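You operate a simulated robot arm through the tools that you are given. There is no shell and no other tool. Be economical: measure what you need, move in short steps, check, and stop when the job is done.

The job below is to be done with a simulated two-armed robot. You get a single attempt, and the scene is never put back.

TASK
Probe all three test wells and water the level that reads dry.
Fine: put the orange probe back in its stand, switch the pump on, open that level's valve till the water covers the mark, then shut it before the overflow lamp lights; the other two get no water; leave the rest.

The check looks at the end state, three seconds after you hand in, the way a careful person would. Anything else that was tipped, shoved, dropped, spilled or broken makes it a failure. A push-on lid holds only when it is set on centred and level and pressed home; a screw cap is set on level and turned clockwise until tight.

THE ROBOT
Two 7-joint arms with two-finger parallel grippers on one trunk, on a base that drives. Base frame: it is fixed to the floor where the robot stands at the start and does not move with it; the origin is under the middle of the robot, x ahead of it, y to its left, z up. Units: m, rad, N and s.
The left shoulder is at the start at [0.07, 0.163, 1.189], the right one opposite. With the tool pointing down near the work surface each hand reaches from about 0.1 to 0.72 m from the robot's upright axis, wherever it stands, measured 20 degrees to its own side. Places, roughly: low dimmer knob [-0.8, 0.6, 0.6]; low lamp plug [-0.8, 0.4, 0.8]; low lamp switch [-0.8, 0.6, 0.5]; low level valve [-0.8, -0.8, 0.5]; low test well [-0.8, -0.3, 0.4]; middle dimmer knob [-0.8, 0.6, 1]; middle lamp plug [-0.8, 0.4, 1.1]; middle lamp switch [-0.8, 0.6, 0.9]; middle level valve [-0.8, -0.8, 0.9]; middle test well [-0.8, -0.1, 0.8]; probe stand [0.5, 0.1, 0.9]; rack pump switch [-0.8, -0.5, 0.9]; top dimmer knob [-0.8, 0.6, 1.4]; top lamp plug [-0.8, 0.4, 1.5]; top lamp switch [-0.8, 0.6, 1.2]; top level valve [-0.8, -0.8, 1.2]. Payload 3.43 kg a hand.
The tool frame of a hand sits at the grasp point between the pads (the TCP): z along the fingers, y along the line on which they close. The tips reach 0.034 m beyond it. Largest opening 0.128 m; finger width 0.024, thickness 0.012; the body of the gripper, 0.048 by 0.13 m, starts 0.096 m behind the TCP.
Orientation is told as [roll, pitch, yaw] about the base's x, y, z axes, in that order, counted from this pose: with the fingers straight down and closing along the base's y, the tool's x points along the base's -x, its y along +y and its z along -z.

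THE INTERFACE
- The arms move only by the tool nudge_tool. It takes "left_rows", "right_rows" or both (then of equal length, played together; a hand with none holds still); each is a list of rows, each a list of 7 numbers: the shift along the base's x, y, z in m, then the turn, a rotation vector about the base's x, y, z in rad, then the closure, from 0 (fully open) to 1 (shut). In form: [[dx, dy, dz, ax, ay, az, gripper], ...]. A call has 1 to 10 rows; each row shifts and turns the commanded pose from where the row before left it. A row lasts 0.2 s, in which the tool goes at most 0.05 m and 0.15 rad; a call with a longer step from one row to the next is refused whole, and so is a gripper value outside its range. Where a pose cannot be reached the arm comes as near as it can. A force on the tool above 40 N (or 10 N above the force at the start of the call, whichever is more), or a blocked arm, ends the call early, and 0.2 s more pass. The fingers move at their own pace (about 0.153 m/s each) and stop on an object; they squeeze with about 31 N. The grip force told is the motor's: it shows also when the fingers shut on nothing. Time passes only in rows, and 0.2 s behind the last, so rows that do not move let the fingers close. The reply holds the time, the measured pose of the TCP, the force on the tool along the base axes, the opening and the grip force, in the units named above and with some noise, with the torque about the TCP (base axes, N m) and any sound that the robot's microphone picked up, and new pictures: "pictures" is both (left out), scene, wrist or none (wrist: the cameras of the hands that moved).
- Cameras (640 x 400 px; columns grow to the right, rows downward): "scene" is now at [0.1347, -0.034, 1.4698]; the picture's right is [-0.38, -0.92, 0.00], its down [-0.03, 0.01, -1.00] and it looks along [0.92, -0.38, -0.04] (base axes); focal length 214 px, centre (320, 200). "left" rides on the left gripper at [0.076, 0.011, -0.16] in its tool frame; the picture's right is [-0.15, 0.99, 0.00], its down [-0.88, -0.13, -0.46] and it looks along [-0.45, -0.07, 0.89] (tool axes); focal length 234 px, centre (320, 200). "right" rides on the right gripper at [0.076, -0.011, -0.16] in its tool frame; the picture's right is [0.15, 0.99, 0.00], its down [-0.88, 0.13, -0.46] and it looks along [-0.45, 0.07, 0.89] (tool axes); focal length 234 px, centre (320, 200). There is no depth. A picture from a camera that has moved, and an enlarged one, comes with that camera's place and axes in the base frame and with its lens.
- slide_trunk(by): slides the trunk up (or, below 0, down) by that many m; the arms and the scene camera ride with it, the base frame stays. It gives what a move gives, with no picture.
- base_move(legs): drives the robot by 1 to 6 legs, each [ahead, left, turn to the left] in m, m and rad, along the robot's own axes; the way and the turn of a leg run together, so that a leg with both is an arc; at most 1.5 m and 3.142 rad a leg. The arms and the cameras ride along, it lands a little off, and it stops where it bumps. It gives what a move gives, and a new picture of the scene camera.
- turn_head(pan, tilt): turns the head with the scene camera to pan (to the left, within 1.501 rad either way) and tilt (down, from -0.506 to 1.204), counted from straight ahead of the robot. It gives what a move gives, and a new picture of the scene camera.
- enlarge(camera, box): a new picture of the part [left, top, right, bottom] of that camera's present view, enlarged. It takes no simulated time.
- close_job(): hands the job in; it is judged then, once.

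Go step by step. Nothing tells you exact positions but the pictures and the camera data: compare them with the known pose of the tool, close in by small moves and look again before you grip or let go. The budget is 120 turns and 260 pictures, counting those below and the enlarged ones. Unless the task says otherwise, let go and move clear before handing in.

The tools are called as name(argument=value, ...) on one line, values as JSON. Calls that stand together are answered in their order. nudge_tool: Moves the arms, as the interface text tells. Its arguments: {"type":"object","properties":{"left_rows":{"type":"array","items":{"type":"array","items":{"type":"number"}}},"right_rows":{"type":"array","items":{"type":"array","items":{"type":"number"}}},"pictures":{"type":"string","enum":["both","scene","wrist","none"]}},"required":[]} The other tools are called the same way: slide_trunk (by) slides the trunk up or down; base_move (legs) drives the base; turn_head (pan, tilt) turns the head that bears the scene camera; enlarge (camera, box) takes an enlarged picture of a part of a camera's view; close_job () hands the job in.

At the start:

```text
time_s: 0.0
left_tcp_pos: [0.2335, -0.0975, 1.5638]
left_tcp_rot: [-0.301, 0.407, -0.356]
left_ft_force: [-146.9, 74.4, 33.6]
left_ft_torque: [-0.55, 3.36, -10.36]
left_grip_width: 0.1121
left_finger_force: 0.0
right_tcp_pos: [0.3332, -0.4552, 1.4902]
right_tcp_rot: [0.003, 0.014, -0.001]
right_ft_force: [0.9, -0.4, 0.1]
right_ft_torque: [0.0, -0.01, 0.04]
right_grip_width: 0.1278
right_finger_force: 0.0
trunk travel left (down, up): [-0.669, 0.271]
robot x, y, heading: [0.0018, 0.002, -0.002]
head pan, tilt: [-0.391, 0.037]
```

scene: 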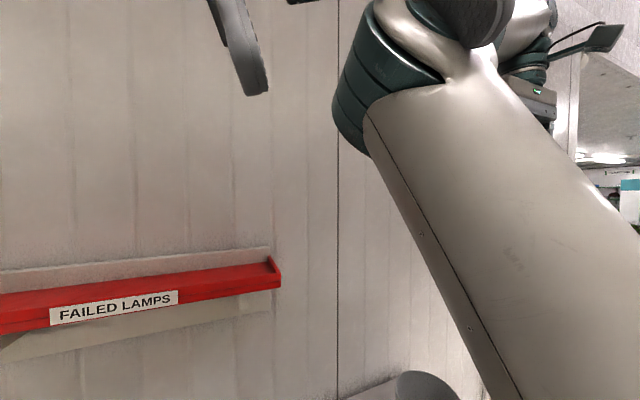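
right: 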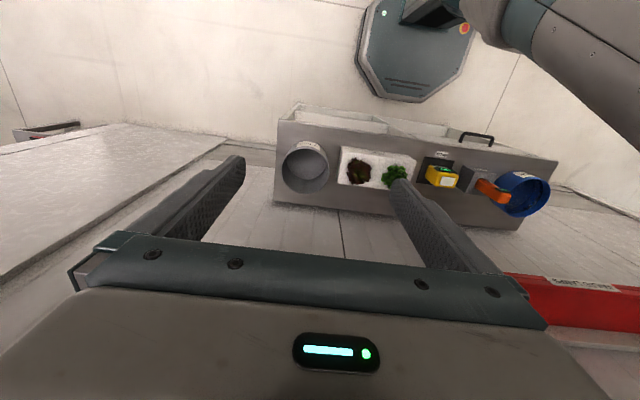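
left: 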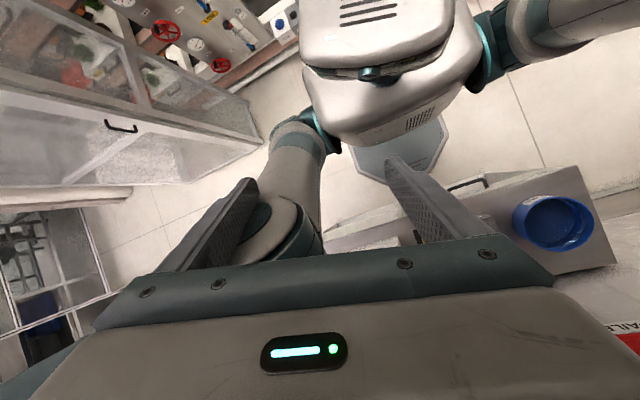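

The left hand is up in front of the head and shows a big force, so it may be jammed against something; the bench with the probe stand is below ahead. I'll look down first.

turn_head(pan=0.1, tilt=0.8)

```text
time_s: 1.1
left_tcp_pos: [0.2328, -0.0975, 1.5637]
left_tcp_rot: [-0.301, 0.407, -0.356]
left_ft_force: [0.7, -0.3, 0.1]
left_ft_torque: [0.01, -0.01, 0.0]
left_grip_width: 0.1279
left_finger_force: 0.0
right_tcp_pos: [0.3326, -0.4562, 1.4891]
right_tcp_rot: [0.003, 0.013, -0.001]
right_ft_force: [0.6, -0.2, -0.2]
right_ft_torque: [0.02, 0.01, 0.0]
right_grip_width: 0.128
right_finger_force: 0.1
trunk travel left (down, up): [-0.669, 0.271]
robot x, y, heading: [0.0015, -0.0031, -0.005]
head pan, tilt: [0.099, 0.799]
camera scene: at [0.131, 0.0086, 1.4011], right [0.1, -1.0, 0.0], down [-0.71, -0.07, -0.7], along [0.69, 0.07, -0.72], focal length 214 px, centre (320, 200)
```

scene: 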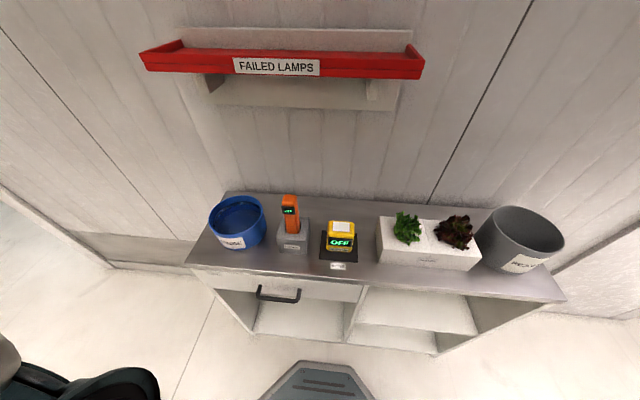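

The force is gone. The orange probe stands in a grey stand on the bench; let me zoom in on it.

enlarge(camera="scene", box=[240, 170, 400, 290])

turn_head(pan=1.5, tilt=0.3)

```text
3.33 times, centred on (320, 230) of scene
camera zoom: at [0.131, 0.0086, 1.4011], right [0.1, -1.0, 0.0], down [-0.71, -0.07, -0.7], along [0.69, 0.07, -0.72], focal length 715 px, centre (320, 100)
```

zoom: 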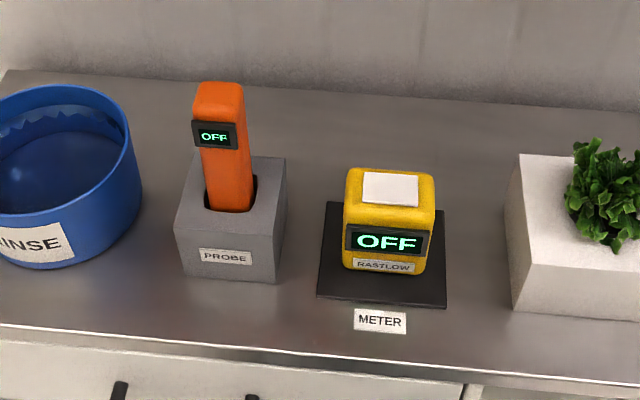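

```text
time_s: 2.6
left_tcp_pos: [0.2336, -0.0974, 1.5621]
left_tcp_rot: [-0.301, 0.406, -0.356]
left_ft_force: [0.6, 0.4, 0.2]
left_ft_torque: [-0.02, -0.02, 0.03]
left_grip_width: 0.128
left_finger_force: 0.0
right_tcp_pos: [0.3323, -0.4567, 1.4881]
right_tcp_rot: [0.002, 0.014, 0.0]
right_ft_force: [0.8, 0.3, -0.7]
right_ft_torque: [0.02, 0.0, 0.04]
right_grip_width: 0.128
right_finger_force: 0.1
trunk travel left (down, up): [-0.669, 0.271]
robot x, y, heading: [-0.0022, -0.002, 0.001]
head pan, tilt: [1.499, 0.3]
camera scene: at [0.0575, 0.0938, 1.4454], right [1.0, -0.07, 0.0], down [-0.02, -0.3, -0.96], along [0.07, 0.95, -0.3], focal length 214 px, centre (320, 200)
```

scene: 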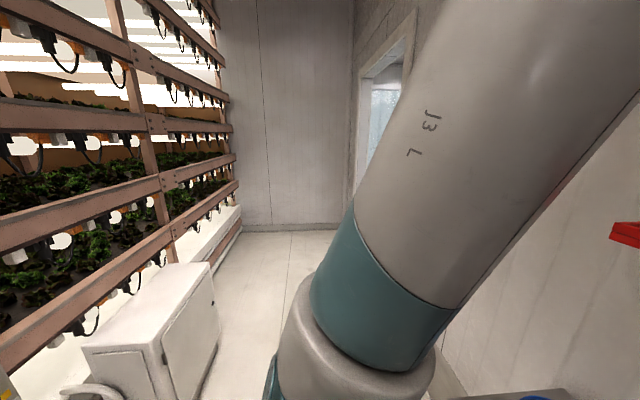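

Rack is behind. I'll bring the left arm out to its own side, upright, before turning round to look at the rack.

nudge_tool(left_rows=[[0.01, 0.045, 0, 0.037, -0.075, 0.048, 0], [0.01, 0.045, 0, 0.037, -0.075, 0.048, 0], [0.01, 0.045, 0, 0.037, -0.075, 0.048, 0], [0.01, 0.045, 0, 0.037, -0.075, 0.048, 0], [0.01, 0.045, 0, 0.037, -0.075, 0.048, 0], [0.01, 0.045, 0, 0.037, -0.075, 0.048, 0], [0, 0.04, 0, 0, 0, 0, 0], [0, 0.04, 0, 0, 0, 0, 0], [0, 0.04, 0, 0, 0, 0, 0], [0, 0.03, 0, 0, 0, 0, 0]], pictures="none")

base_move(legs=[[0, 0, 1.57], [0, 0, 1.57]])

turn_head(pan=0.4, tilt=0.5)

```text
time_s: 2.9
left_tcp_pos: [0.2403, -0.0914, 1.5618]
left_tcp_rot: [-0.294, 0.413, -0.331]
left_ft_force: [-1.9, 1.2, 1.6]
left_ft_torque: [-0.15, 0.14, -0.17]
left_grip_width: 0.1278
left_finger_force: 0.0
left hand out of reach, approached as far as the arm can: row 1
right_tcp_pos: [0.3405, -0.4525, 1.4862]
right_tcp_rot: [0.002, 0.026, -0.001]
right_ft_force: [0.8, 0.1, -0.1]
right_ft_torque: [-0.05, 0.05, 0.0]
right_grip_width: 0.1281
right_finger_force: 0.0
trunk travel left (down, up): [-0.669, 0.271]
robot x, y, heading: [0.0025, 0.002, 0.001]
head pan, tilt: [1.499, 0.3]
stopped in row 1 (left hand): the force on the tool passed its limit at 111 N (the readings are from after the stop); the commanded pose is now the measured one
```

```text
time_s: 10.9
left_tcp_pos: [-0.2335, 0.1007, 1.5615]
left_tcp_rot: [-0.292, 0.414, 2.779]
left_ft_force: [13.3, -2.4, 5.0]
left_ft_torque: [0.28, -0.35, -0.96]
left_grip_width: 0.1283
left_finger_force: 0.0
right_tcp_pos: [-0.3211, 0.4645, 1.4863]
right_tcp_rot: [0.001, 0.024, 3.106]
right_ft_force: [-0.3, -0.2, -0.3]
right_ft_torque: [-0.01, 0.01, 0.03]
right_grip_width: 0.1281
right_finger_force: 0.1
trunk travel left (down, up): [-0.669, 0.271]
robot x, y, heading: [-0.0012, -0.0014, 3.107]
head pan, tilt: [1.499, 0.3]
camera scene: at [-0.0591, -0.0902, 1.4455], right [-0.99, 0.1, 0.0], down [0.03, 0.29, -0.96], along [-0.1, -0.95, -0.3], focal length 214 px, centre (320, 200)
```

scene: 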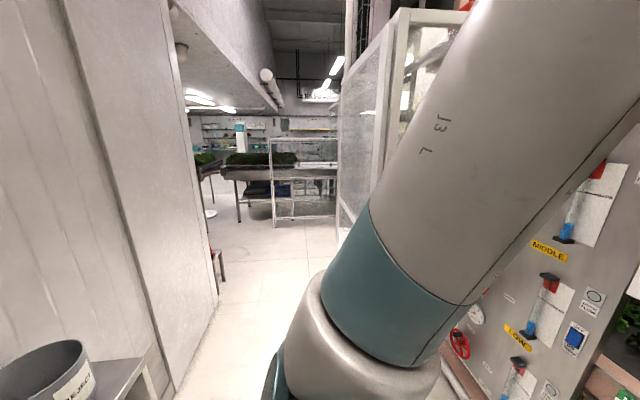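

```text
time_s: 12.2
left_tcp_pos: [-0.2336, 0.1001, 1.5622]
left_tcp_rot: [-0.292, 0.413, 2.777]
left_ft_force: [1.9, -0.3, 0.7]
left_ft_torque: [0.12, -0.03, -0.16]
left_grip_width: 0.1281
left_finger_force: 0.1
right_tcp_pos: [-0.3199, 0.4657, 1.4866]
right_tcp_rot: [0.002, 0.022, 3.107]
right_ft_force: [0.6, 0.5, 0.5]
right_ft_torque: [0.02, -0.03, 0.01]
right_grip_width: 0.1281
right_finger_force: 0.1
trunk travel left (down, up): [-0.669, 0.271]
robot x, y, heading: [-0.0002, -0.0017, 3.109]
head pan, tilt: [0.4, 0.499]
camera scene: at [-0.1343, -0.0302, 1.427], right [-0.36, 0.93, 0.0], down [0.45, 0.17, -0.88], along [-0.82, -0.32, -0.48], focal length 214 px, centre (320, 200)
```

scene: 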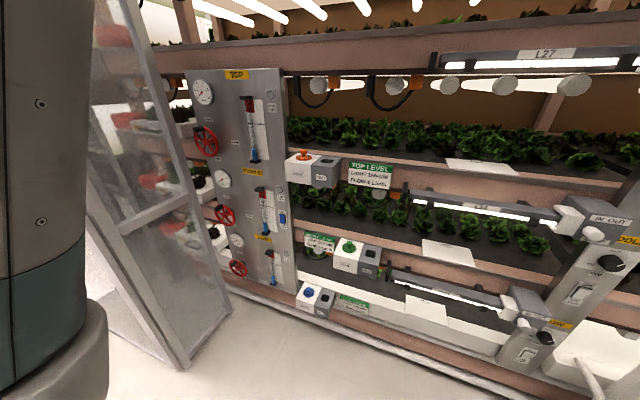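

The whole rack is visible: valve panel on the left, three white wells (orange, green, blue lids?) with printed cards. Zooming in.

enlarge(camera="scene", box=[180, 60, 300, 180])

enlarge(camera="scene", box=[190, 160, 310, 290])

enlarge(camera="scene", box=[280, 140, 400, 220])

enlarge(camera="scene", box=[280, 220, 410, 325])

```text
3.33 times, centred on (240, 120) of scene
camera zoom: at [-0.1343, -0.0302, 1.427], right [-0.36, 0.93, 0.0], down [0.45, 0.17, -0.88], along [-0.82, -0.32, -0.48], focal length 715 px, centre (587, 467)
```

zoom: 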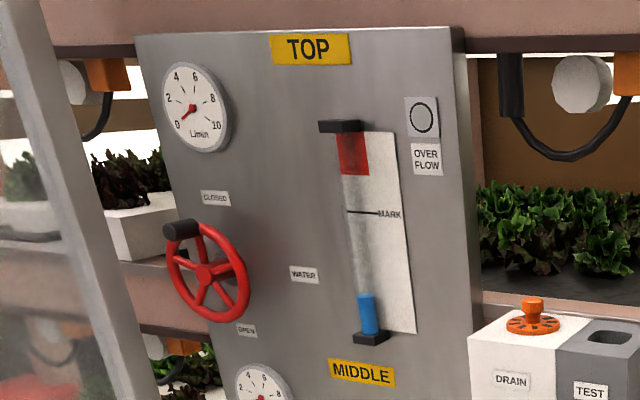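

```text
3.08 times, centred on (250, 225) of scene
camera zoom: at [-0.1343, -0.0302, 1.427], right [-0.36, 0.93, 0.0], down [0.45, 0.17, -0.88], along [-0.82, -0.32, -0.48], focal length 660 px, centre (535, 123)
```

zoom: 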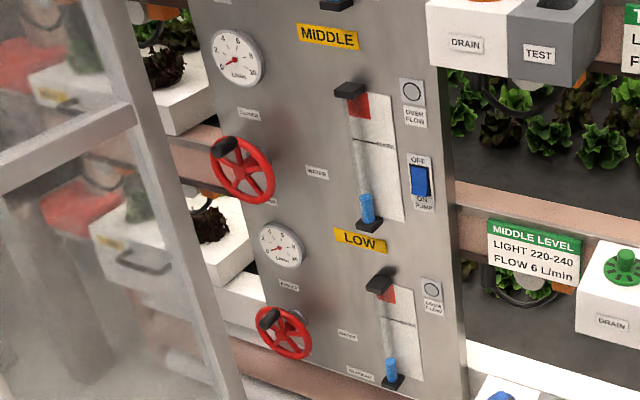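

```text
5.00 times, centred on (340, 180) of scene
camera zoom: at [-0.1343, -0.0302, 1.427], right [-0.36, 0.93, 0.0], down [0.45, 0.17, -0.88], along [-0.82, -0.32, -0.48], focal length 1072 px, centre (220, 300)
```

zoom: 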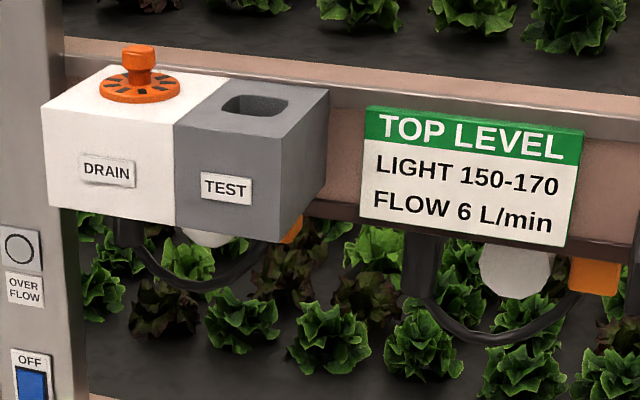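

```text
3.81 times, centred on (345, 272) of scene
camera zoom: at [-0.1343, -0.0302, 1.427], right [-0.36, 0.93, 0.0], down [0.45, 0.17, -0.88], along [-0.82, -0.32, -0.48], focal length 817 px, centre (225, -76)
```

zoom: 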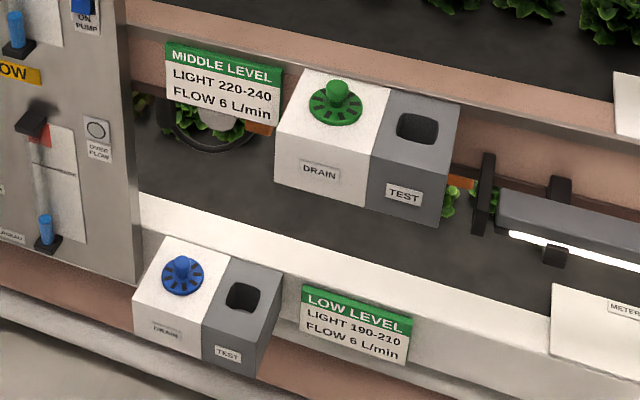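

Wells: TEST slots at about top (-0.8,-0.26,1.2), middle (-0.8,-0.08,0.84), low (-0.8,-0.27,0.48). First I free the left arm by moving it away from the head (forward, i.e. base -x), before anything else.

nudge_tool(left_rows=[[-0.02, 0, 0, 0, 0, 0, 0], [-0.03, 0, 0, 0, 0, 0, 0], [-0.03, 0, 0, 0, 0, 0, 0], [-0.03, 0, 0, 0, 0, 0, 0]], pictures="both")

```text
time_s: 13.2
left_tcp_pos: [-0.2324, 0.1003, 1.5614]
left_tcp_rot: [-0.292, 0.413, 2.779]
left_ft_force: [2.9, -0.7, 2.2]
left_ft_torque: [0.11, -0.05, -0.19]
left_grip_width: 0.1281
left_finger_force: 0.1
left hand out of reach, approached as far as the arm can: row 1, 2, 3, 4
right_tcp_pos: [-0.3198, 0.4647, 1.4864]
right_tcp_rot: [0.003, 0.023, 3.108]
right_ft_force: [-0.2, -0.2, -0.2]
right_ft_torque: [-0.01, 0.03, 0.01]
right_grip_width: 0.1279
right_finger_force: 0.0
trunk travel left (down, up): [-0.669, 0.271]
robot x, y, heading: [0.0011, -0.0001, 3.106]
head pan, tilt: [0.4, 0.499]
camera scene: at [-0.1343, -0.0301, 1.427], right [-0.36, 0.93, 0.0], down [0.45, 0.17, -0.88], along [-0.82, -0.32, -0.48], focal length 214 px, centre (320, 200)
camera left: at [-0.2444, 0.045, 1.7289], right [-0.36, -0.88, -0.32], down [-0.93, 0.35, 0.08], along [0.04, 0.33, -0.94], focal length 234 px, centre (320, 200)
```

scene: 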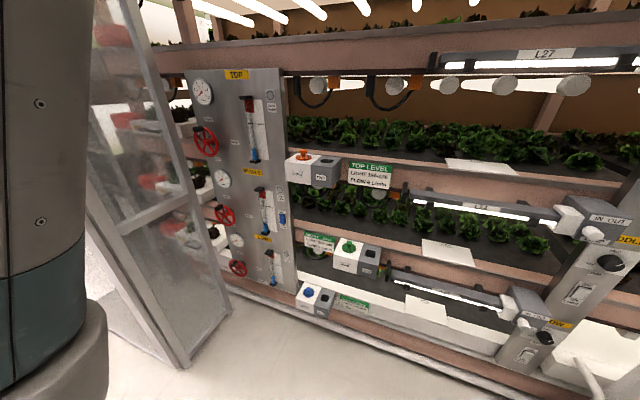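
left: 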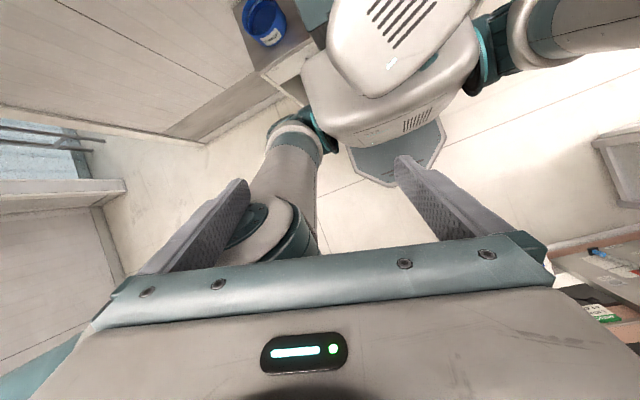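

The left arm refuses forward motion; I'll test which directions it can go in tiny steps.

nudge_tool(left_rows=[[0, 0, 0.015, 0, 0, 0, 0], [0, 0, -0.015, 0, 0, 0, 0], [0, 0.015, 0, 0, 0, 0, 0], [0, -0.015, 0, 0, 0, 0, 0], [0, -0.015, 0, 0, 0, 0, 0], [0, 0.015, 0, 0, 0, 0, 0], [0, 0, -0.015, 0, 0, 0, 0], [0, 0, 0.015, 0, 0, 0, 0]], pictures="none")

nudge_tool(left_rows=[[0, 0, 0, 0.06, 0, 0, 0], [0, 0, 0, -0.06, 0, 0, 0], [0, 0, 0, 0, 0.06, 0, 0], [0, 0, 0, 0, -0.06, 0, 0], [0, 0, 0, 0, 0, 0.06, 0], [0, 0, 0, 0, 0, -0.06, 0], [0, 0, 0, 0, 0, -0.06, 0]], pictures="none")

```text
time_s: 13.9
left_tcp_pos: [-0.2312, 0.1034, 1.5501]
left_tcp_rot: [-0.304, 0.414, 2.759]
left_ft_force: [-0.2, -0.2, 0.3]
left_ft_torque: [-0.01, -0.07, -0.01]
left_grip_width: 0.1275
left_finger_force: 0.1
left hand out of reach, approached as far as the arm can: row 1
right_tcp_pos: [-0.323, 0.4667, 1.4839]
right_tcp_rot: [0.002, 0.029, 3.107]
right_ft_force: [0.4, 0.5, -0.1]
right_ft_torque: [-0.01, -0.02, 0.01]
right_grip_width: 0.1281
right_finger_force: 0.0
trunk travel left (down, up): [-0.669, 0.271]
robot x, y, heading: [0.0033, -0.0003, 3.108]
head pan, tilt: [0.4, 0.499]
stopped in row 3 (left hand): the force on the tool passed its limit at 50 N (the readings are from after the stop); the commanded pose is now the measured one
```

```text
time_s: 15.5
left_tcp_pos: [-0.2297, 0.1052, 1.5498]
left_tcp_rot: [-0.304, 0.414, 2.701]
left_ft_force: [-0.1, 0.1, 0.4]
left_ft_torque: [0.03, -0.02, 0.02]
left_grip_width: 0.1279
left_finger_force: 0.0
right_tcp_pos: [-0.3217, 0.4667, 1.4861]
right_tcp_rot: [0.004, 0.026, 3.106]
right_ft_force: [-1.0, -0.4, -0.4]
right_ft_torque: [0.0, -0.02, -0.02]
right_grip_width: 0.1279
right_finger_force: 0.1
trunk travel left (down, up): [-0.669, 0.271]
robot x, y, heading: [0.001, 0.0021, 3.106]
head pan, tilt: [0.4, 0.499]
```

Down is reachable; I lower it and slide gently to the robot's left (base -y).

nudge_tool(left_rows=[[0, 0, -0.01, 0, 0, 0, 0], [0, 0, -0.015, 0, 0, 0, 0], [0, -0.005, -0.015, 0, 0, 0, 0], [0, -0.01, -0.015, 0, 0, 0, 0], [0, -0.015, -0.01, 0, 0, 0, 0], [0, -0.02, -0.01, 0, 0, 0, 0]], pictures="wrist")

```text
time_s: 16.2
left_tcp_pos: [-0.2293, 0.1013, 1.5311]
left_tcp_rot: [-0.32, 0.415, 2.683]
left_ft_force: [0.2, -0.4, 0.7]
left_ft_torque: [-0.03, -0.03, 0.0]
left_grip_width: 0.1281
left_finger_force: 0.0
right_tcp_pos: [-0.3246, 0.4675, 1.4848]
right_tcp_rot: [0.001, 0.03, 3.106]
right_ft_force: [0.4, 0.3, -0.5]
right_ft_torque: [-0.03, 0.0, 0.02]
right_grip_width: 0.1281
right_finger_force: 0.0
trunk travel left (down, up): [-0.669, 0.271]
robot x, y, heading: [-0.0005, 0.0017, 3.105]
head pan, tilt: [0.4, 0.499]
stopped in row 3 (left hand): the force on the tool passed its limit at 60 N (the readings are from after the stop); the commanded pose is now the measured one
camera left: at [-0.2461, 0.0425, 1.6971], right [-0.42, -0.84, -0.35], down [-0.9, 0.42, 0.08], along [0.08, 0.35, -0.94], focal length 234 px, centre (320, 200)
```

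left: 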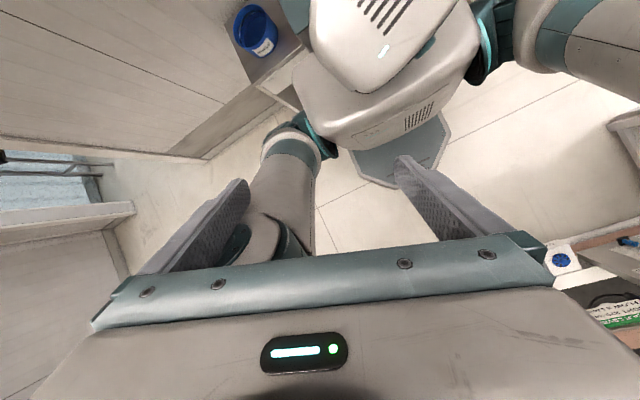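

I'll rotate the left tool toward the vertical in place, gently.

nudge_tool(left_rows=[[0, 0, 0, -0.022, 0.046, 0.034, 0], [0, 0, 0, -0.022, 0.046, 0.034, 0], [0, 0, 0, -0.022, 0.046, 0.034, 0], [0, 0, 0, -0.022, 0.046, 0.034, 0], [0, 0, 0, -0.022, 0.046, 0.034, 0], [0, 0, 0, -0.022, 0.046, 0.034, 0]], pictures="none")

nudge_tool(left_rows=[[0, 0.002, 0, 0, 0, 0, 0], [0, 0.005, 0, 0, 0, 0, 0], [0, 0.005, 0, 0, 0, 0, 0], [-0.002, 0, 0, 0, 0, 0, 0], [-0.005, 0, 0, 0, 0, 0, 0], [-0.005, 0, 0, 0, 0, 0, 0]], pictures="none")

```text
time_s: 16.9
left_tcp_pos: [-0.2211, 0.1004, 1.5344]
left_tcp_rot: [-0.242, 0.343, 2.775]
left_ft_force: [0.7, -0.9, -0.1]
left_ft_torque: [0.06, 0.01, -0.04]
left_grip_width: 0.1281
left_finger_force: 0.0
right_tcp_pos: [-0.3231, 0.4669, 1.4832]
right_tcp_rot: [0.005, 0.033, 3.106]
right_ft_force: [-0.7, -0.7, -0.6]
right_ft_torque: [0.01, 0.03, 0.02]
right_grip_width: 0.1279
right_finger_force: 0.1
trunk travel left (down, up): [-0.669, 0.271]
robot x, y, heading: [0.0043, -0.0047, 3.106]
head pan, tilt: [0.4, 0.499]
stopped in row 3 (left hand): the force on the tool passed its limit at 46 N (the readings are from after the stop); the commanded pose is now the measured one
```

```text
time_s: 17.9
left_tcp_pos: [-0.2223, 0.1111, 1.5344]
left_tcp_rot: [-0.242, 0.346, 2.763]
left_ft_force: [-0.1, 0.0, -1.0]
left_ft_torque: [-0.02, -0.02, -0.04]
left_grip_width: 0.1276
left_finger_force: 0.1
right_tcp_pos: [-0.3238, 0.4681, 1.4822]
right_tcp_rot: [0.003, 0.036, 3.106]
right_ft_force: [-0.4, -1.0, -1.5]
right_ft_torque: [-0.01, 0.01, 0.01]
right_grip_width: 0.1281
right_finger_force: 0.1
trunk travel left (down, up): [-0.669, 0.271]
robot x, y, heading: [-0.0009, 0.0005, 3.11]
head pan, tilt: [0.4, 0.499]
stopped in row 5 (left hand): the force on the tool passed its limit at 45 N (the readings are from after the stop); the commanded pose is now the measured one
```

The link by the left fingers is the right arm's elbow, so the robot's left (base -y) and up should be free. I go slowly that way.

nudge_tool(left_rows=[[0, -0.004, 0, 0, 0, 0, 0], [0, -0.008, 0, 0, 0, 0, 0], [0, -0.012, 0, 0, 0, 0, 0], [0, -0.012, 0, 0, 0, 0, 0], [0, -0.012, 0, 0, 0, 0, 0], [0, -0.012, 0, 0, 0, 0, 0], [0, -0.012, 0, 0, 0, 0, 0], [0, -0.012, 0, 0, 0, 0, 0]], pictures="wrist")

turn_head(pan=-0.9, tilt=-0.2)

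```text
time_s: 19.8
left_tcp_pos: [-0.22, 0.0263, 1.5352]
left_tcp_rot: [-0.244, 0.345, 2.762]
left_ft_force: [-0.4, -0.3, 0.5]
left_ft_torque: [0.05, 0.01, 0.02]
left_grip_width: 0.1278
left_finger_force: 0.0
right_tcp_pos: [-0.3244, 0.4659, 1.483]
right_tcp_rot: [0.003, 0.037, 3.105]
right_ft_force: [-0.1, 0.2, 0.2]
right_ft_torque: [0.0, -0.01, 0.01]
right_grip_width: 0.128
right_finger_force: 0.0
trunk travel left (down, up): [-0.669, 0.271]
robot x, y, heading: [0.0044, 0.001, 3.107]
head pan, tilt: [0.4, 0.499]
camera left: at [-0.2211, -0.0262, 1.7038], right [-0.41, -0.87, -0.27], down [-0.91, 0.38, 0.15], along [-0.02, 0.31, -0.95], focal length 234 px, centre (320, 200)
```

left: 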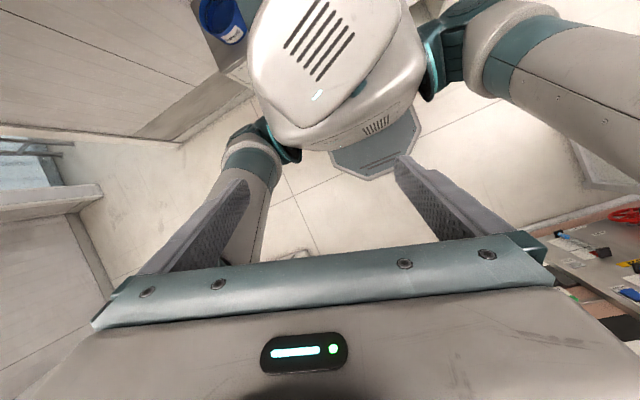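

```text
time_s: 21.2
left_tcp_pos: [-0.22, 0.0278, 1.5358]
left_tcp_rot: [-0.242, 0.346, 2.76]
left_ft_force: [0.5, -1.4, 0.2]
left_ft_torque: [-0.01, -0.02, 0.0]
left_grip_width: 0.1279
left_finger_force: 0.1
right_tcp_pos: [-0.3244, 0.4675, 1.4838]
right_tcp_rot: [0.006, 0.036, 3.107]
right_ft_force: [-1.1, -0.2, -0.3]
right_ft_torque: [-0.01, 0.03, 0.0]
right_grip_width: 0.1279
right_finger_force: 0.0
trunk travel left (down, up): [-0.669, 0.271]
robot x, y, heading: [0.002, 0.0012, 3.107]
head pan, tilt: [-0.901, -0.201]
camera scene: at [-0.0989, 0.0695, 1.4906], right [0.8, 0.6, 0.0], down [-0.12, 0.16, -0.98], along [-0.58, 0.79, 0.2], focal length 214 px, centre (320, 200)
```

scene: 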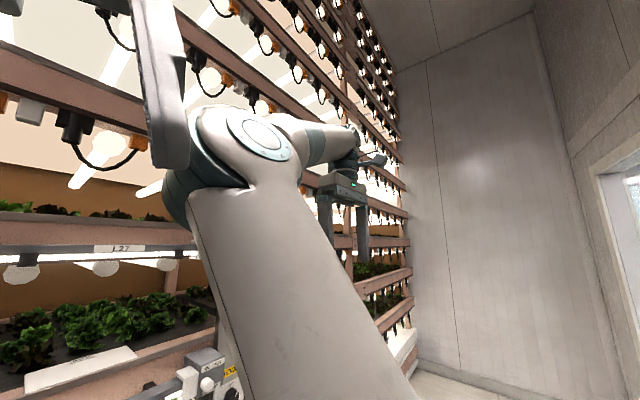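

It moved freely; continue to the robot's left and forward, rotating to vertical.

nudge_tool(left_rows=[[-0.01, -0.02, 0, 0, 0, 0, 0], [-0.015, -0.025, 0, -0.015, 0.035, 0.04, 0], [-0.015, -0.03, 0, -0.015, 0.035, 0.04, 0], [-0.015, -0.03, 0, -0.015, 0.035, 0.04, 0], [-0.01, -0.03, 0, -0.015, 0.035, 0.04, 0], [-0.01, -0.03, 0, -0.015, 0.035, 0.04, 0], [0, -0.03, 0, -0.015, 0.035, 0.04, 0], [0, -0.03, 0, -0.015, 0.035, 0.04, 0], [0, -0.03, 0, -0.015, 0.035, 0.04, 0], [0, -0.03, 0, -0.015, 0.035, 0.04, 0]], pictures="none")

nudge_tool(left_rows=[[-0.005, -0.02, -0.01, 0, 0, 0, 0], [-0.005, -0.03, -0.01, 0, 0, 0, 0], [-0.005, -0.03, -0.01, 0, 0, 0, 0], [-0.005, -0.03, -0.01, 0, 0, 0, 0], [0, -0.02, -0.01, 0, 0, 0, 0]], pictures="wrist")

```text
time_s: 23.4
left_tcp_pos: [-0.3762, -0.2634, 1.47]
left_tcp_rot: [-0.056, 0.06, -3.119]
left_ft_force: [-0.2, -0.8, -0.1]
left_ft_torque: [0.03, -0.01, 0.04]
left_grip_width: 0.128
left_finger_force: 0.1
left hand out of reach, approached as far as the arm can: row 4, 6, 8, 9, 10
right_tcp_pos: [-0.3257, 0.464, 1.4835]
right_tcp_rot: [0.002, 0.036, 3.106]
right_ft_force: [-0.2, -0.1, 0.5]
right_ft_torque: [0.05, -0.02, 0.01]
right_grip_width: 0.1278
right_finger_force: 0.0
trunk travel left (down, up): [-0.669, 0.271]
robot x, y, heading: [-0.0015, 0.0053, 3.109]
head pan, tilt: [-0.901, -0.201]
```

```text
time_s: 24.6
left_tcp_pos: [-0.4093, -0.3798, 1.4043]
left_tcp_rot: [-0.054, 0.059, -3.119]
left_ft_force: [-0.7, -1.5, -0.3]
left_ft_torque: [0.04, -0.01, 0.0]
left_grip_width: 0.1279
left_finger_force: 0.0
left hand out of reach, approached as far as the arm can: row 2, 3, 4, 5
right_tcp_pos: [-0.3238, 0.4666, 1.4836]
right_tcp_rot: [0.003, 0.036, 3.107]
right_ft_force: [-0.2, 0.0, 0.3]
right_ft_torque: [0.03, 0.01, -0.01]
right_grip_width: 0.128
right_finger_force: 0.0
trunk travel left (down, up): [-0.669, 0.271]
robot x, y, heading: [-0.0011, -0.0022, 3.107]
head pan, tilt: [-0.901, -0.201]
camera left: at [-0.3426, -0.3974, 1.5672], right [-0.12, -0.99, -0.06], down [-0.91, 0.09, 0.41], along [-0.4, 0.11, -0.91], focal length 234 px, centre (320, 200)
```

left: 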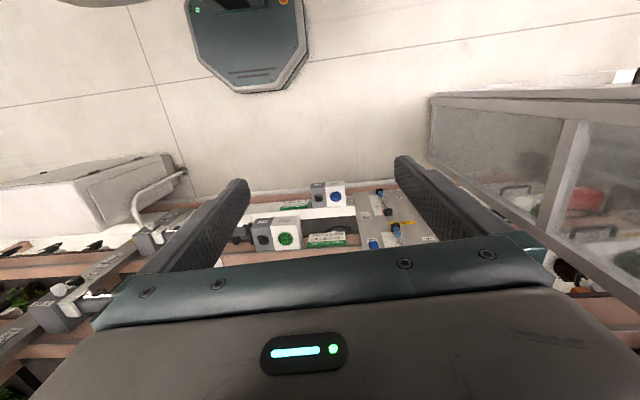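

Left arm is now free. Turn back to the bench for the probe.

base_move(legs=[[0, 0, -1.55], [0, 0, -1.557]])

turn_head(pan=0.15, tilt=0.75)

nudge_tool(left_rows=[[0, -0.03, -0.03, 0, 0, 0, 0], [0, -0.03, -0.03, 0, 0, 0, 0], [0, -0.03, -0.04, 0, 0, 0, 0], [0, -0.03, -0.04, 0, 0, 0, 0], [-0.02, -0.02, -0.04, 0, 0, 0, 0.3], [-0.02, -0.02, -0.04, 0, 0, 0, 0.4]], pictures="both")

```text
time_s: 32.6
left_tcp_pos: [0.3993, 0.3893, 1.4061]
left_tcp_rot: [-0.053, 0.059, 0.052]
left_ft_force: [0.5, -0.5, 0.1]
left_ft_torque: [0.01, -0.03, -0.02]
left_grip_width: 0.1281
left_finger_force: 0.0
right_tcp_pos: [0.3377, -0.4561, 1.4827]
right_tcp_rot: [0.004, 0.036, -0.008]
right_ft_force: [0.2, -0.1, -0.1]
right_ft_torque: [0.0, 0.01, 0.02]
right_grip_width: 0.128
right_finger_force: 0.1
trunk travel left (down, up): [-0.669, 0.271]
robot x, y, heading: [-0.0006, -0.0017, -0.006]
head pan, tilt: [-0.901, -0.201]
camera scene: at [0.1025, -0.0645, 1.4906], right [-0.79, -0.62, 0.0], down [0.12, -0.16, -0.98], along [0.61, -0.77, 0.2], focal length 214 px, centre (320, 200)
```

scene: 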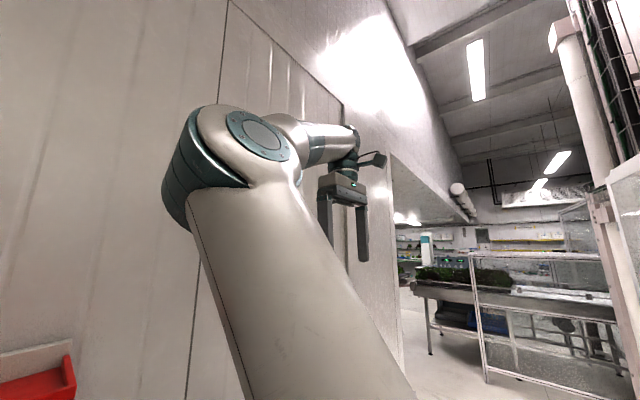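

```text
time_s: 33.9
left_tcp_pos: [0.3992, 0.3892, 1.4045]
left_tcp_rot: [-0.053, 0.062, 0.05]
left_ft_force: [-0.4, 0.2, -0.3]
left_ft_torque: [0.0, -0.02, 0.02]
left_grip_width: 0.1275
left_finger_force: 0.0
right_tcp_pos: [0.338, -0.4576, 1.4831]
right_tcp_rot: [0.004, 0.036, -0.007]
right_ft_force: [-0.7, -0.5, -0.3]
right_ft_torque: [-0.03, -0.01, -0.03]
right_grip_width: 0.1279
right_finger_force: 0.1
trunk travel left (down, up): [-0.669, 0.271]
robot x, y, heading: [0.0015, 0.0009, -0.006]
head pan, tilt: [0.15, 0.75]
camera scene: at [0.1332, 0.0127, 1.4051], right [0.14, -0.99, 0.0], down [-0.67, -0.1, -0.73], along [0.72, 0.11, -0.68], focal length 214 px, centre (320, 200)
```

scene: 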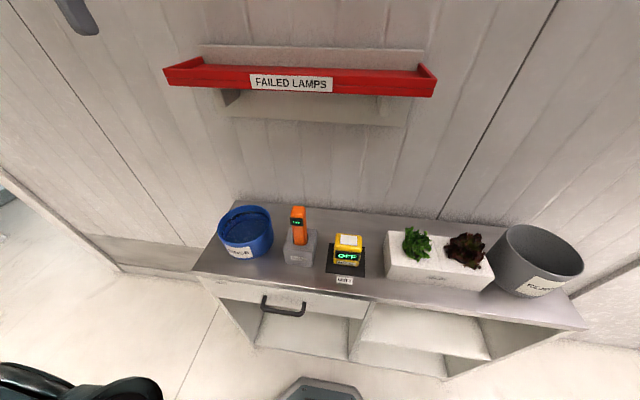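

```text
time_s: 35.3
left_tcp_pos: [0.3577, 0.2309, 1.1858]
left_tcp_rot: [-0.051, 0.058, 0.052]
left_ft_force: [0.9, -0.8, 0.5]
left_ft_torque: [0.0, 0.01, 0.04]
left_grip_width: 0.0767
left_finger_force: 0.1
right_tcp_pos: [0.3391, -0.4564, 1.4828]
right_tcp_rot: [0.004, 0.038, -0.006]
right_ft_force: [0.3, -0.5, -0.2]
right_ft_torque: [-0.01, 0.06, -0.03]
right_grip_width: 0.1283
right_finger_force: 0.2
trunk travel left (down, up): [-0.669, 0.271]
robot x, y, heading: [0.0001, 0.0, -0.01]
head pan, tilt: [0.15, 0.75]
camera scene: at [0.1335, 0.0124, 1.4051], right [0.15, -0.99, 0.0], down [-0.68, -0.1, -0.73], along [0.72, 0.11, -0.68], focal length 214 px, centre (320, 200)
camera left: at [0.2906, 0.2477, 1.3483], right [0.09, 0.99, -0.06], down [0.91, -0.06, 0.41], along [0.4, -0.09, -0.91], focal length 234 px, centre (320, 200)
```

scene: 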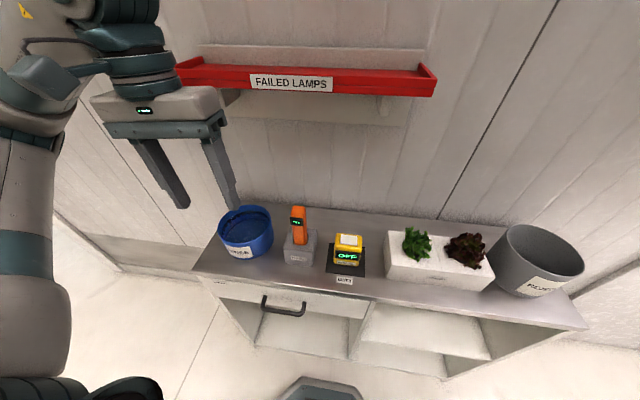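
left: 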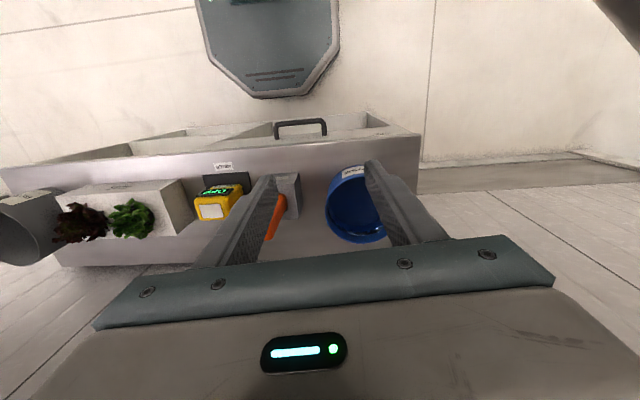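

Zoom both cameras on the probe to triangulate.

enlarge(camera="scene", box=[260, 190, 340, 280])

enlarge(camera="left", box=[250, 160, 330, 250])

```text
4.44 times, centred on (300, 235) of scene
camera zoom: at [0.1335, 0.0124, 1.4051], right [0.15, -0.99, 0.0], down [-0.68, -0.1, -0.73], along [0.72, 0.11, -0.68], focal length 953 px, centre (409, 44)
```

zoom: 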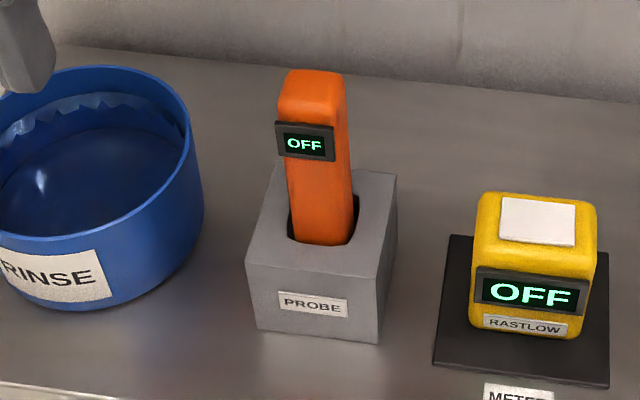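

```text
4.44 times, centred on (290, 205) of left
camera zoom: at [0.2906, 0.2477, 1.3483], right [0.09, 0.99, -0.06], down [0.91, -0.06, 0.41], along [0.4, -0.09, -0.91], focal length 1041 px, centre (453, 178)
```

zoom: 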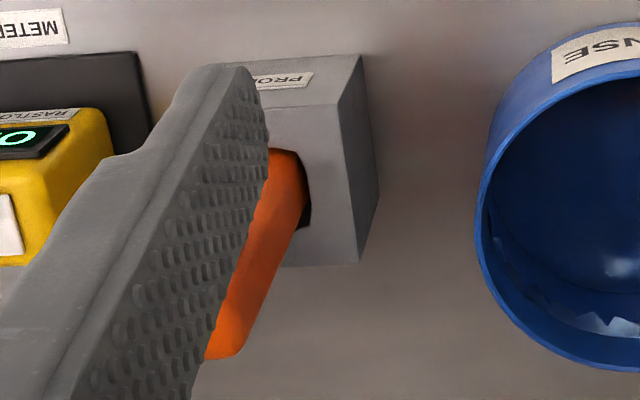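

Probe is upright at about (0.473, 0.116), top z≈1.045, stand top z≈0.926. I'll approach with the hand tilted 45° from the robot's side, so that it also works in the rack.

nudge_tool(left_rows=[[0.003, -0.019, -0.018, 0.008, -0.138, -0.008, 0.42], [0.004, -0.019, -0.018, 0.008, -0.138, -0.008, 0.42], [0.004, -0.019, -0.018, 0.008, -0.138, -0.008, 0.42], [0.004, -0.019, -0.018, 0.008, -0.138, -0.008, 0.42], [0.004, -0.019, -0.018, 0.008, -0.138, -0.008, 0.42], [0.004, -0.02, -0.019, 0.008, -0.138, -0.008, 0.42], [0, 0, 0, 0, 0, 0, 0.42]], pictures="both")

```text
time_s: 36.9
left_tcp_pos: [0.4773, 0.0752, 1.1377]
left_tcp_rot: [-0.017, -0.769, -0.013]
left_ft_force: [0.4, 0.8, -0.2]
left_ft_torque: [0.02, -0.04, 0.03]
left_grip_width: 0.0743
left_finger_force: 0.0
left hand out of reach, approached as far as the arm can: row 3, 4, 5, 6
right_tcp_pos: [0.3392, -0.4549, 1.4828]
right_tcp_rot: [0.002, 0.037, -0.007]
right_ft_force: [-0.7, 0.4, -0.4]
right_ft_torque: [-0.02, 0.0, 0.0]
right_grip_width: 0.128
right_finger_force: 0.1
trunk travel left (down, up): [-0.669, 0.271]
robot x, y, heading: [0.0024, 0.0033, -0.006]
head pan, tilt: [0.15, 0.75]
camera scene: at [0.1328, 0.0136, 1.4051], right [0.15, -0.99, 0.0], down [-0.67, -0.1, -0.73], along [0.72, 0.11, -0.68], focal length 214 px, centre (320, 200)
camera left: at [0.3109, 0.0927, 1.2004], right [0.13, 0.99, 0.09], down [0.31, -0.13, 0.94], along [0.94, -0.1, -0.33], focal length 234 px, centre (320, 200)
```

scene: 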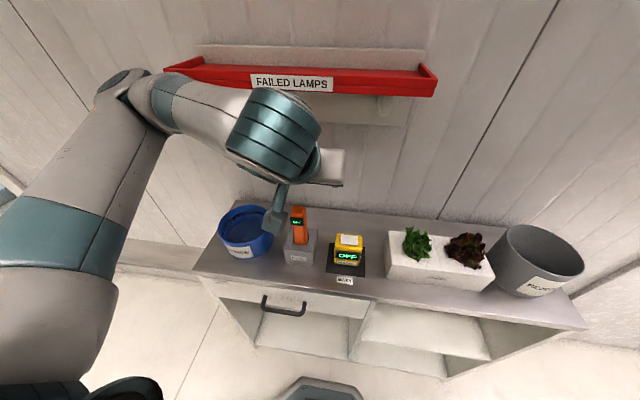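
left: 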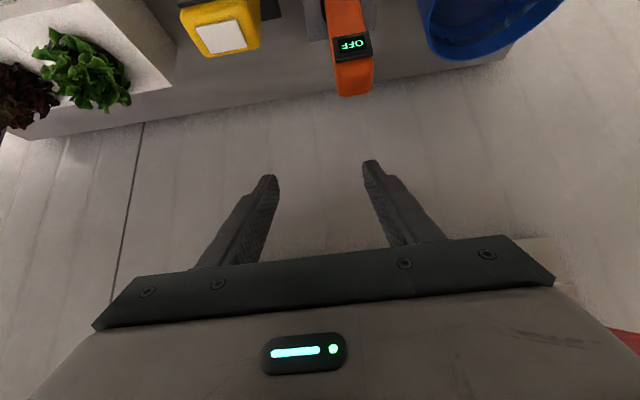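

Too close for this tilt; back the robot up 0.16 m (hand is above all objects).

base_move(legs=[[-0.16, 0, 0]])

nudge_tool(left_rows=[[0.01, 0.015, -0.01, 0.01, 0, 0.008, 0.42], [0.01, 0.015, -0.02, 0.01, 0, 0.008, 0.42], [0.01, 0.01, -0.02, 0, 0, 0, 0.42], [0, 0, 0, 0, 0, 0, 0.42]], pictures="both")

```text
time_s: 38.3
left_tcp_pos: [0.3169, 0.0762, 1.1375]
left_tcp_rot: [-0.017, -0.765, -0.011]
left_ft_force: [0.6, -0.1, 0.3]
left_ft_torque: [-0.01, 0.04, -0.01]
left_grip_width: 0.0739
left_finger_force: 0.1
right_tcp_pos: [0.1786, -0.4563, 1.4824]
right_tcp_rot: [0.005, 0.039, -0.006]
right_ft_force: [-0.4, -0.3, -0.2]
right_ft_torque: [0.02, 0.02, -0.01]
right_grip_width: 0.1279
right_finger_force: 0.1
trunk travel left (down, up): [-0.669, 0.271]
robot x, y, heading: [-0.1624, 0.0008, -0.005]
head pan, tilt: [0.15, 0.75]
camera scene: at [-0.0271, 0.0134, 1.4048], right [0.15, -0.99, 0.0], down [-0.68, -0.1, -0.73], along [0.72, 0.11, -0.68], focal length 214 px, centre (320, 200)
```

scene: 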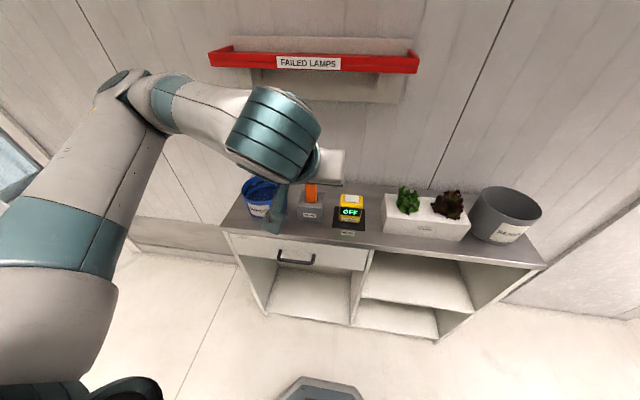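

```text
time_s: 39.3
left_tcp_pos: [0.3494, 0.1146, 1.0906]
left_tcp_rot: [0.01, -0.764, -0.014]
left_ft_force: [-0.7, -0.4, -0.2]
left_ft_torque: [-0.03, 0.01, 0.0]
left_grip_width: 0.0743
left_finger_force: 0.0
left hand out of reach, approached as far as the arm can: row 2
right_tcp_pos: [0.1771, -0.4564, 1.4819]
right_tcp_rot: [0.005, 0.037, -0.005]
right_ft_force: [0.9, -0.8, -0.2]
right_ft_torque: [0.04, -0.02, 0.0]
right_grip_width: 0.128
right_finger_force: 0.0
trunk travel left (down, up): [-0.669, 0.271]
robot x, y, heading: [-0.1607, -0.0066, -0.002]
head pan, tilt: [0.15, 0.75]
camera scene: at [-0.0286, 0.0131, 1.405], right [0.15, -0.99, 0.0], down [-0.68, -0.1, -0.73], along [0.72, 0.11, -0.68], focal length 214 px, centre (320, 200)
camera left: at [0.1843, 0.1269, 1.1517], right [0.11, 0.99, 0.11], down [0.32, -0.14, 0.94], along [0.94, -0.07, -0.33], focal length 234 px, centre (320, 200)
```

scene: 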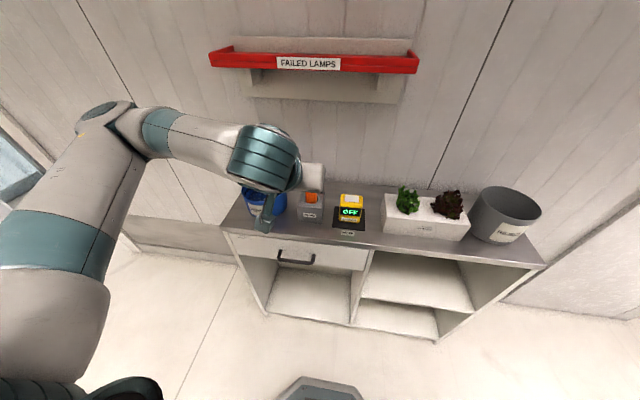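
left: 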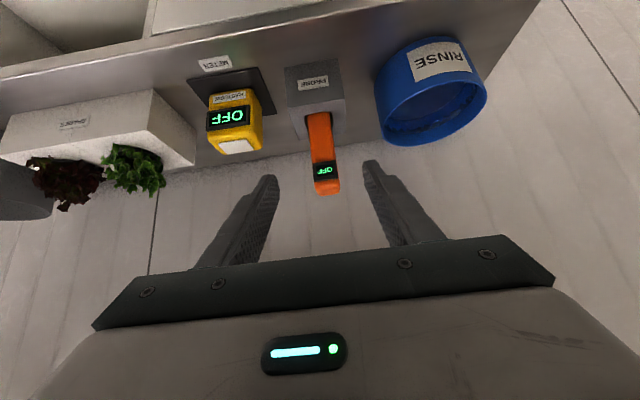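

Probe is centred between the fingers. Approach along the tool axis.

nudge_tool(left_rows=[[0.0205, 0.0006, -0.0176, 0, 0, 0, 0.42], [0.0205, 0.0006, -0.0176, 0, 0, 0, 0.42], [0.0205, 0.0006, -0.0176, 0, 0, 0, 0.42], [0.0205, 0.0006, -0.0176, 0, 0, 0, 0.42], [0.0205, 0.0006, -0.0176, 0, 0, 0, 0.42], [0.0205, 0.0006, -0.0176, 0, 0, 0, 0.42]], pictures="both")

```text
time_s: 40.7
left_tcp_pos: [0.4712, 0.1198, 0.9823]
left_tcp_rot: [0.009, -0.767, -0.013]
left_ft_force: [0.7, 0.0, -0.4]
left_ft_torque: [0.01, 0.02, 0.01]
left_grip_width: 0.0743
left_finger_force: 0.0
right_tcp_pos: [0.1771, -0.4561, 1.4826]
right_tcp_rot: [0.003, 0.037, -0.004]
right_ft_force: [1.6, 0.6, -1.1]
right_ft_torque: [-0.04, 0.01, 0.01]
right_grip_width: 0.128
right_finger_force: 0.1
trunk travel left (down, up): [-0.669, 0.271]
robot x, y, heading: [-0.1598, -0.0033, -0.007]
head pan, tilt: [0.15, 0.75]
camera scene: at [-0.0284, 0.0138, 1.405], right [0.15, -0.99, 0.0], down [-0.68, -0.1, -0.73], along [0.72, 0.11, -0.68], focal length 214 px, centre (320, 200)
camera left: at [0.306, 0.1329, 1.0447], right [0.11, 0.99, 0.11], down [0.32, -0.14, 0.94], along [0.94, -0.07, -0.33], focal length 234 px, centre (320, 200)
```

scene: 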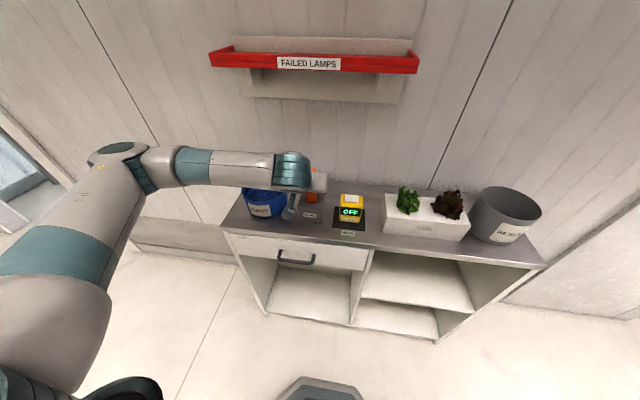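
left: 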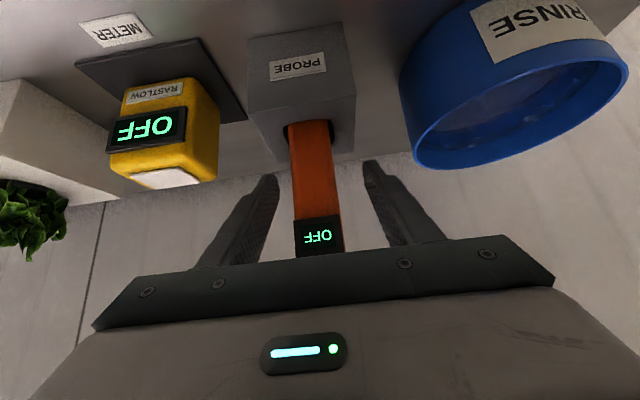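

Centred. Close gently and lift slightly.

nudge_tool(left_rows=[[0, 0, 0, 0, 0, 0, 0.6], [0, 0, 0, 0, 0, 0, 0.8], [0, 0, 0, 0, 0, 0, 1], [0, 0, 0, 0, 0, 0, 1], [0, 0, 0, 0, 0, 0, 1]], pictures="wrist")

```text
time_s: 41.9
left_tcp_pos: [0.4701, 0.1197, 0.983]
left_tcp_rot: [0.01, -0.766, -0.014]
left_ft_force: [-0.2, -0.8, 0.1]
left_ft_torque: [-0.06, 0.02, -0.02]
left_grip_width: 0.0333
left_finger_force: 31.0
right_tcp_pos: [0.1766, -0.4566, 1.4819]
right_tcp_rot: [0.005, 0.036, -0.005]
right_ft_force: [0.3, -0.9, 0.5]
right_ft_torque: [0.0, 0.01, 0.02]
right_grip_width: 0.128
right_finger_force: 0.1
trunk travel left (down, up): [-0.669, 0.271]
robot x, y, heading: [-0.1627, 0.0009, -0.005]
head pan, tilt: [0.15, 0.75]
camera left: at [0.3052, 0.1325, 1.045], right [0.11, 0.99, 0.11], down [0.32, -0.14, 0.94], along [0.94, -0.07, -0.33], focal length 234 px, centre (320, 200)
```

left: 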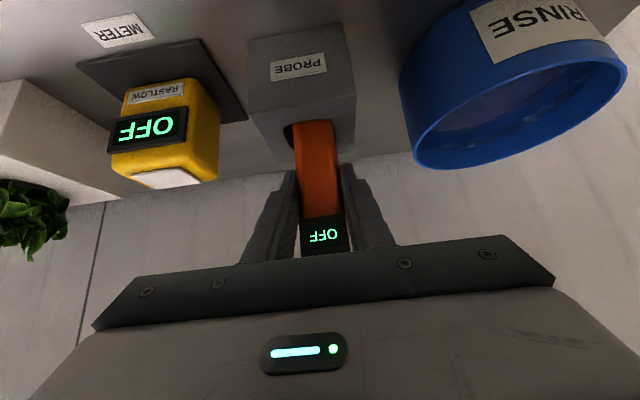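

Gripped (3.3 cm wide). Lift straight up.

nudge_tool(left_rows=[[0, 0, 0.02, 0, 0, 0, 1], [0, 0, 0.03, 0, 0, 0, 1], [0, 0, 0.03, 0, 0, 0, 1], [0, 0, 0.03, 0, 0, 0, 1], [0, 0, 0.03, 0, 0, 0, 1], [0, 0, 0.03, 0, 0, 0, 1], [0, 0, 0.03, 0, 0, 0, 1]], pictures="both")

```text
time_s: 43.5
left_tcp_pos: [0.4701, 0.119, 1.1857]
left_tcp_rot: [0.011, -0.768, -0.015]
left_ft_force: [-0.4, 0.0, -1.0]
left_ft_torque: [0.01, -0.02, -0.02]
left_grip_width: 0.0331
left_finger_force: 31.3
right_tcp_pos: [0.1758, -0.4564, 1.4836]
right_tcp_rot: [0.004, 0.037, -0.004]
right_ft_force: [0.6, 0.4, -0.5]
right_ft_torque: [0.01, 0.0, -0.01]
right_grip_width: 0.1284
right_finger_force: 0.0
trunk travel left (down, up): [-0.669, 0.271]
robot x, y, heading: [-0.1598, -0.0004, -0.007]
head pan, tilt: [0.15, 0.75]
camera scene: at [-0.0297, 0.0131, 1.4051], right [0.15, -0.99, 0.0], down [-0.67, -0.1, -0.73], along [0.72, 0.11, -0.68], focal length 214 px, centre (320, 200)
camera left: at [0.3044, 0.1317, 1.2477], right [0.11, 0.99, 0.11], down [0.32, -0.14, 0.94], along [0.94, -0.07, -0.33], focal length 234 px, centre (320, 200)
```

scene: 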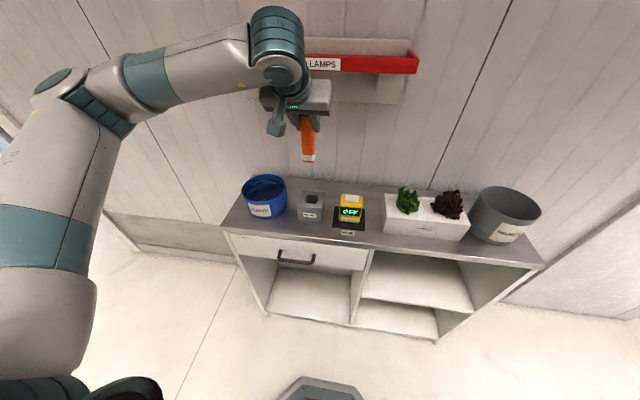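
left: 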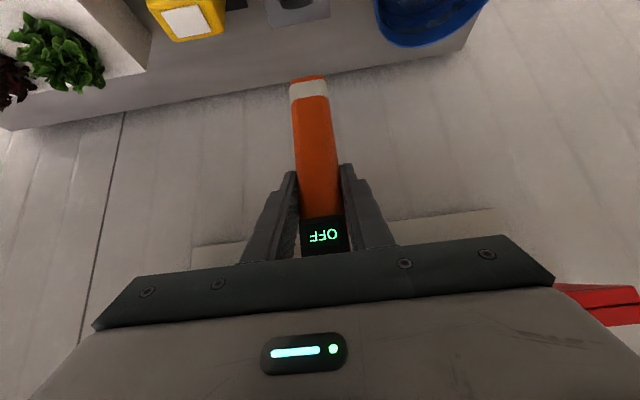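

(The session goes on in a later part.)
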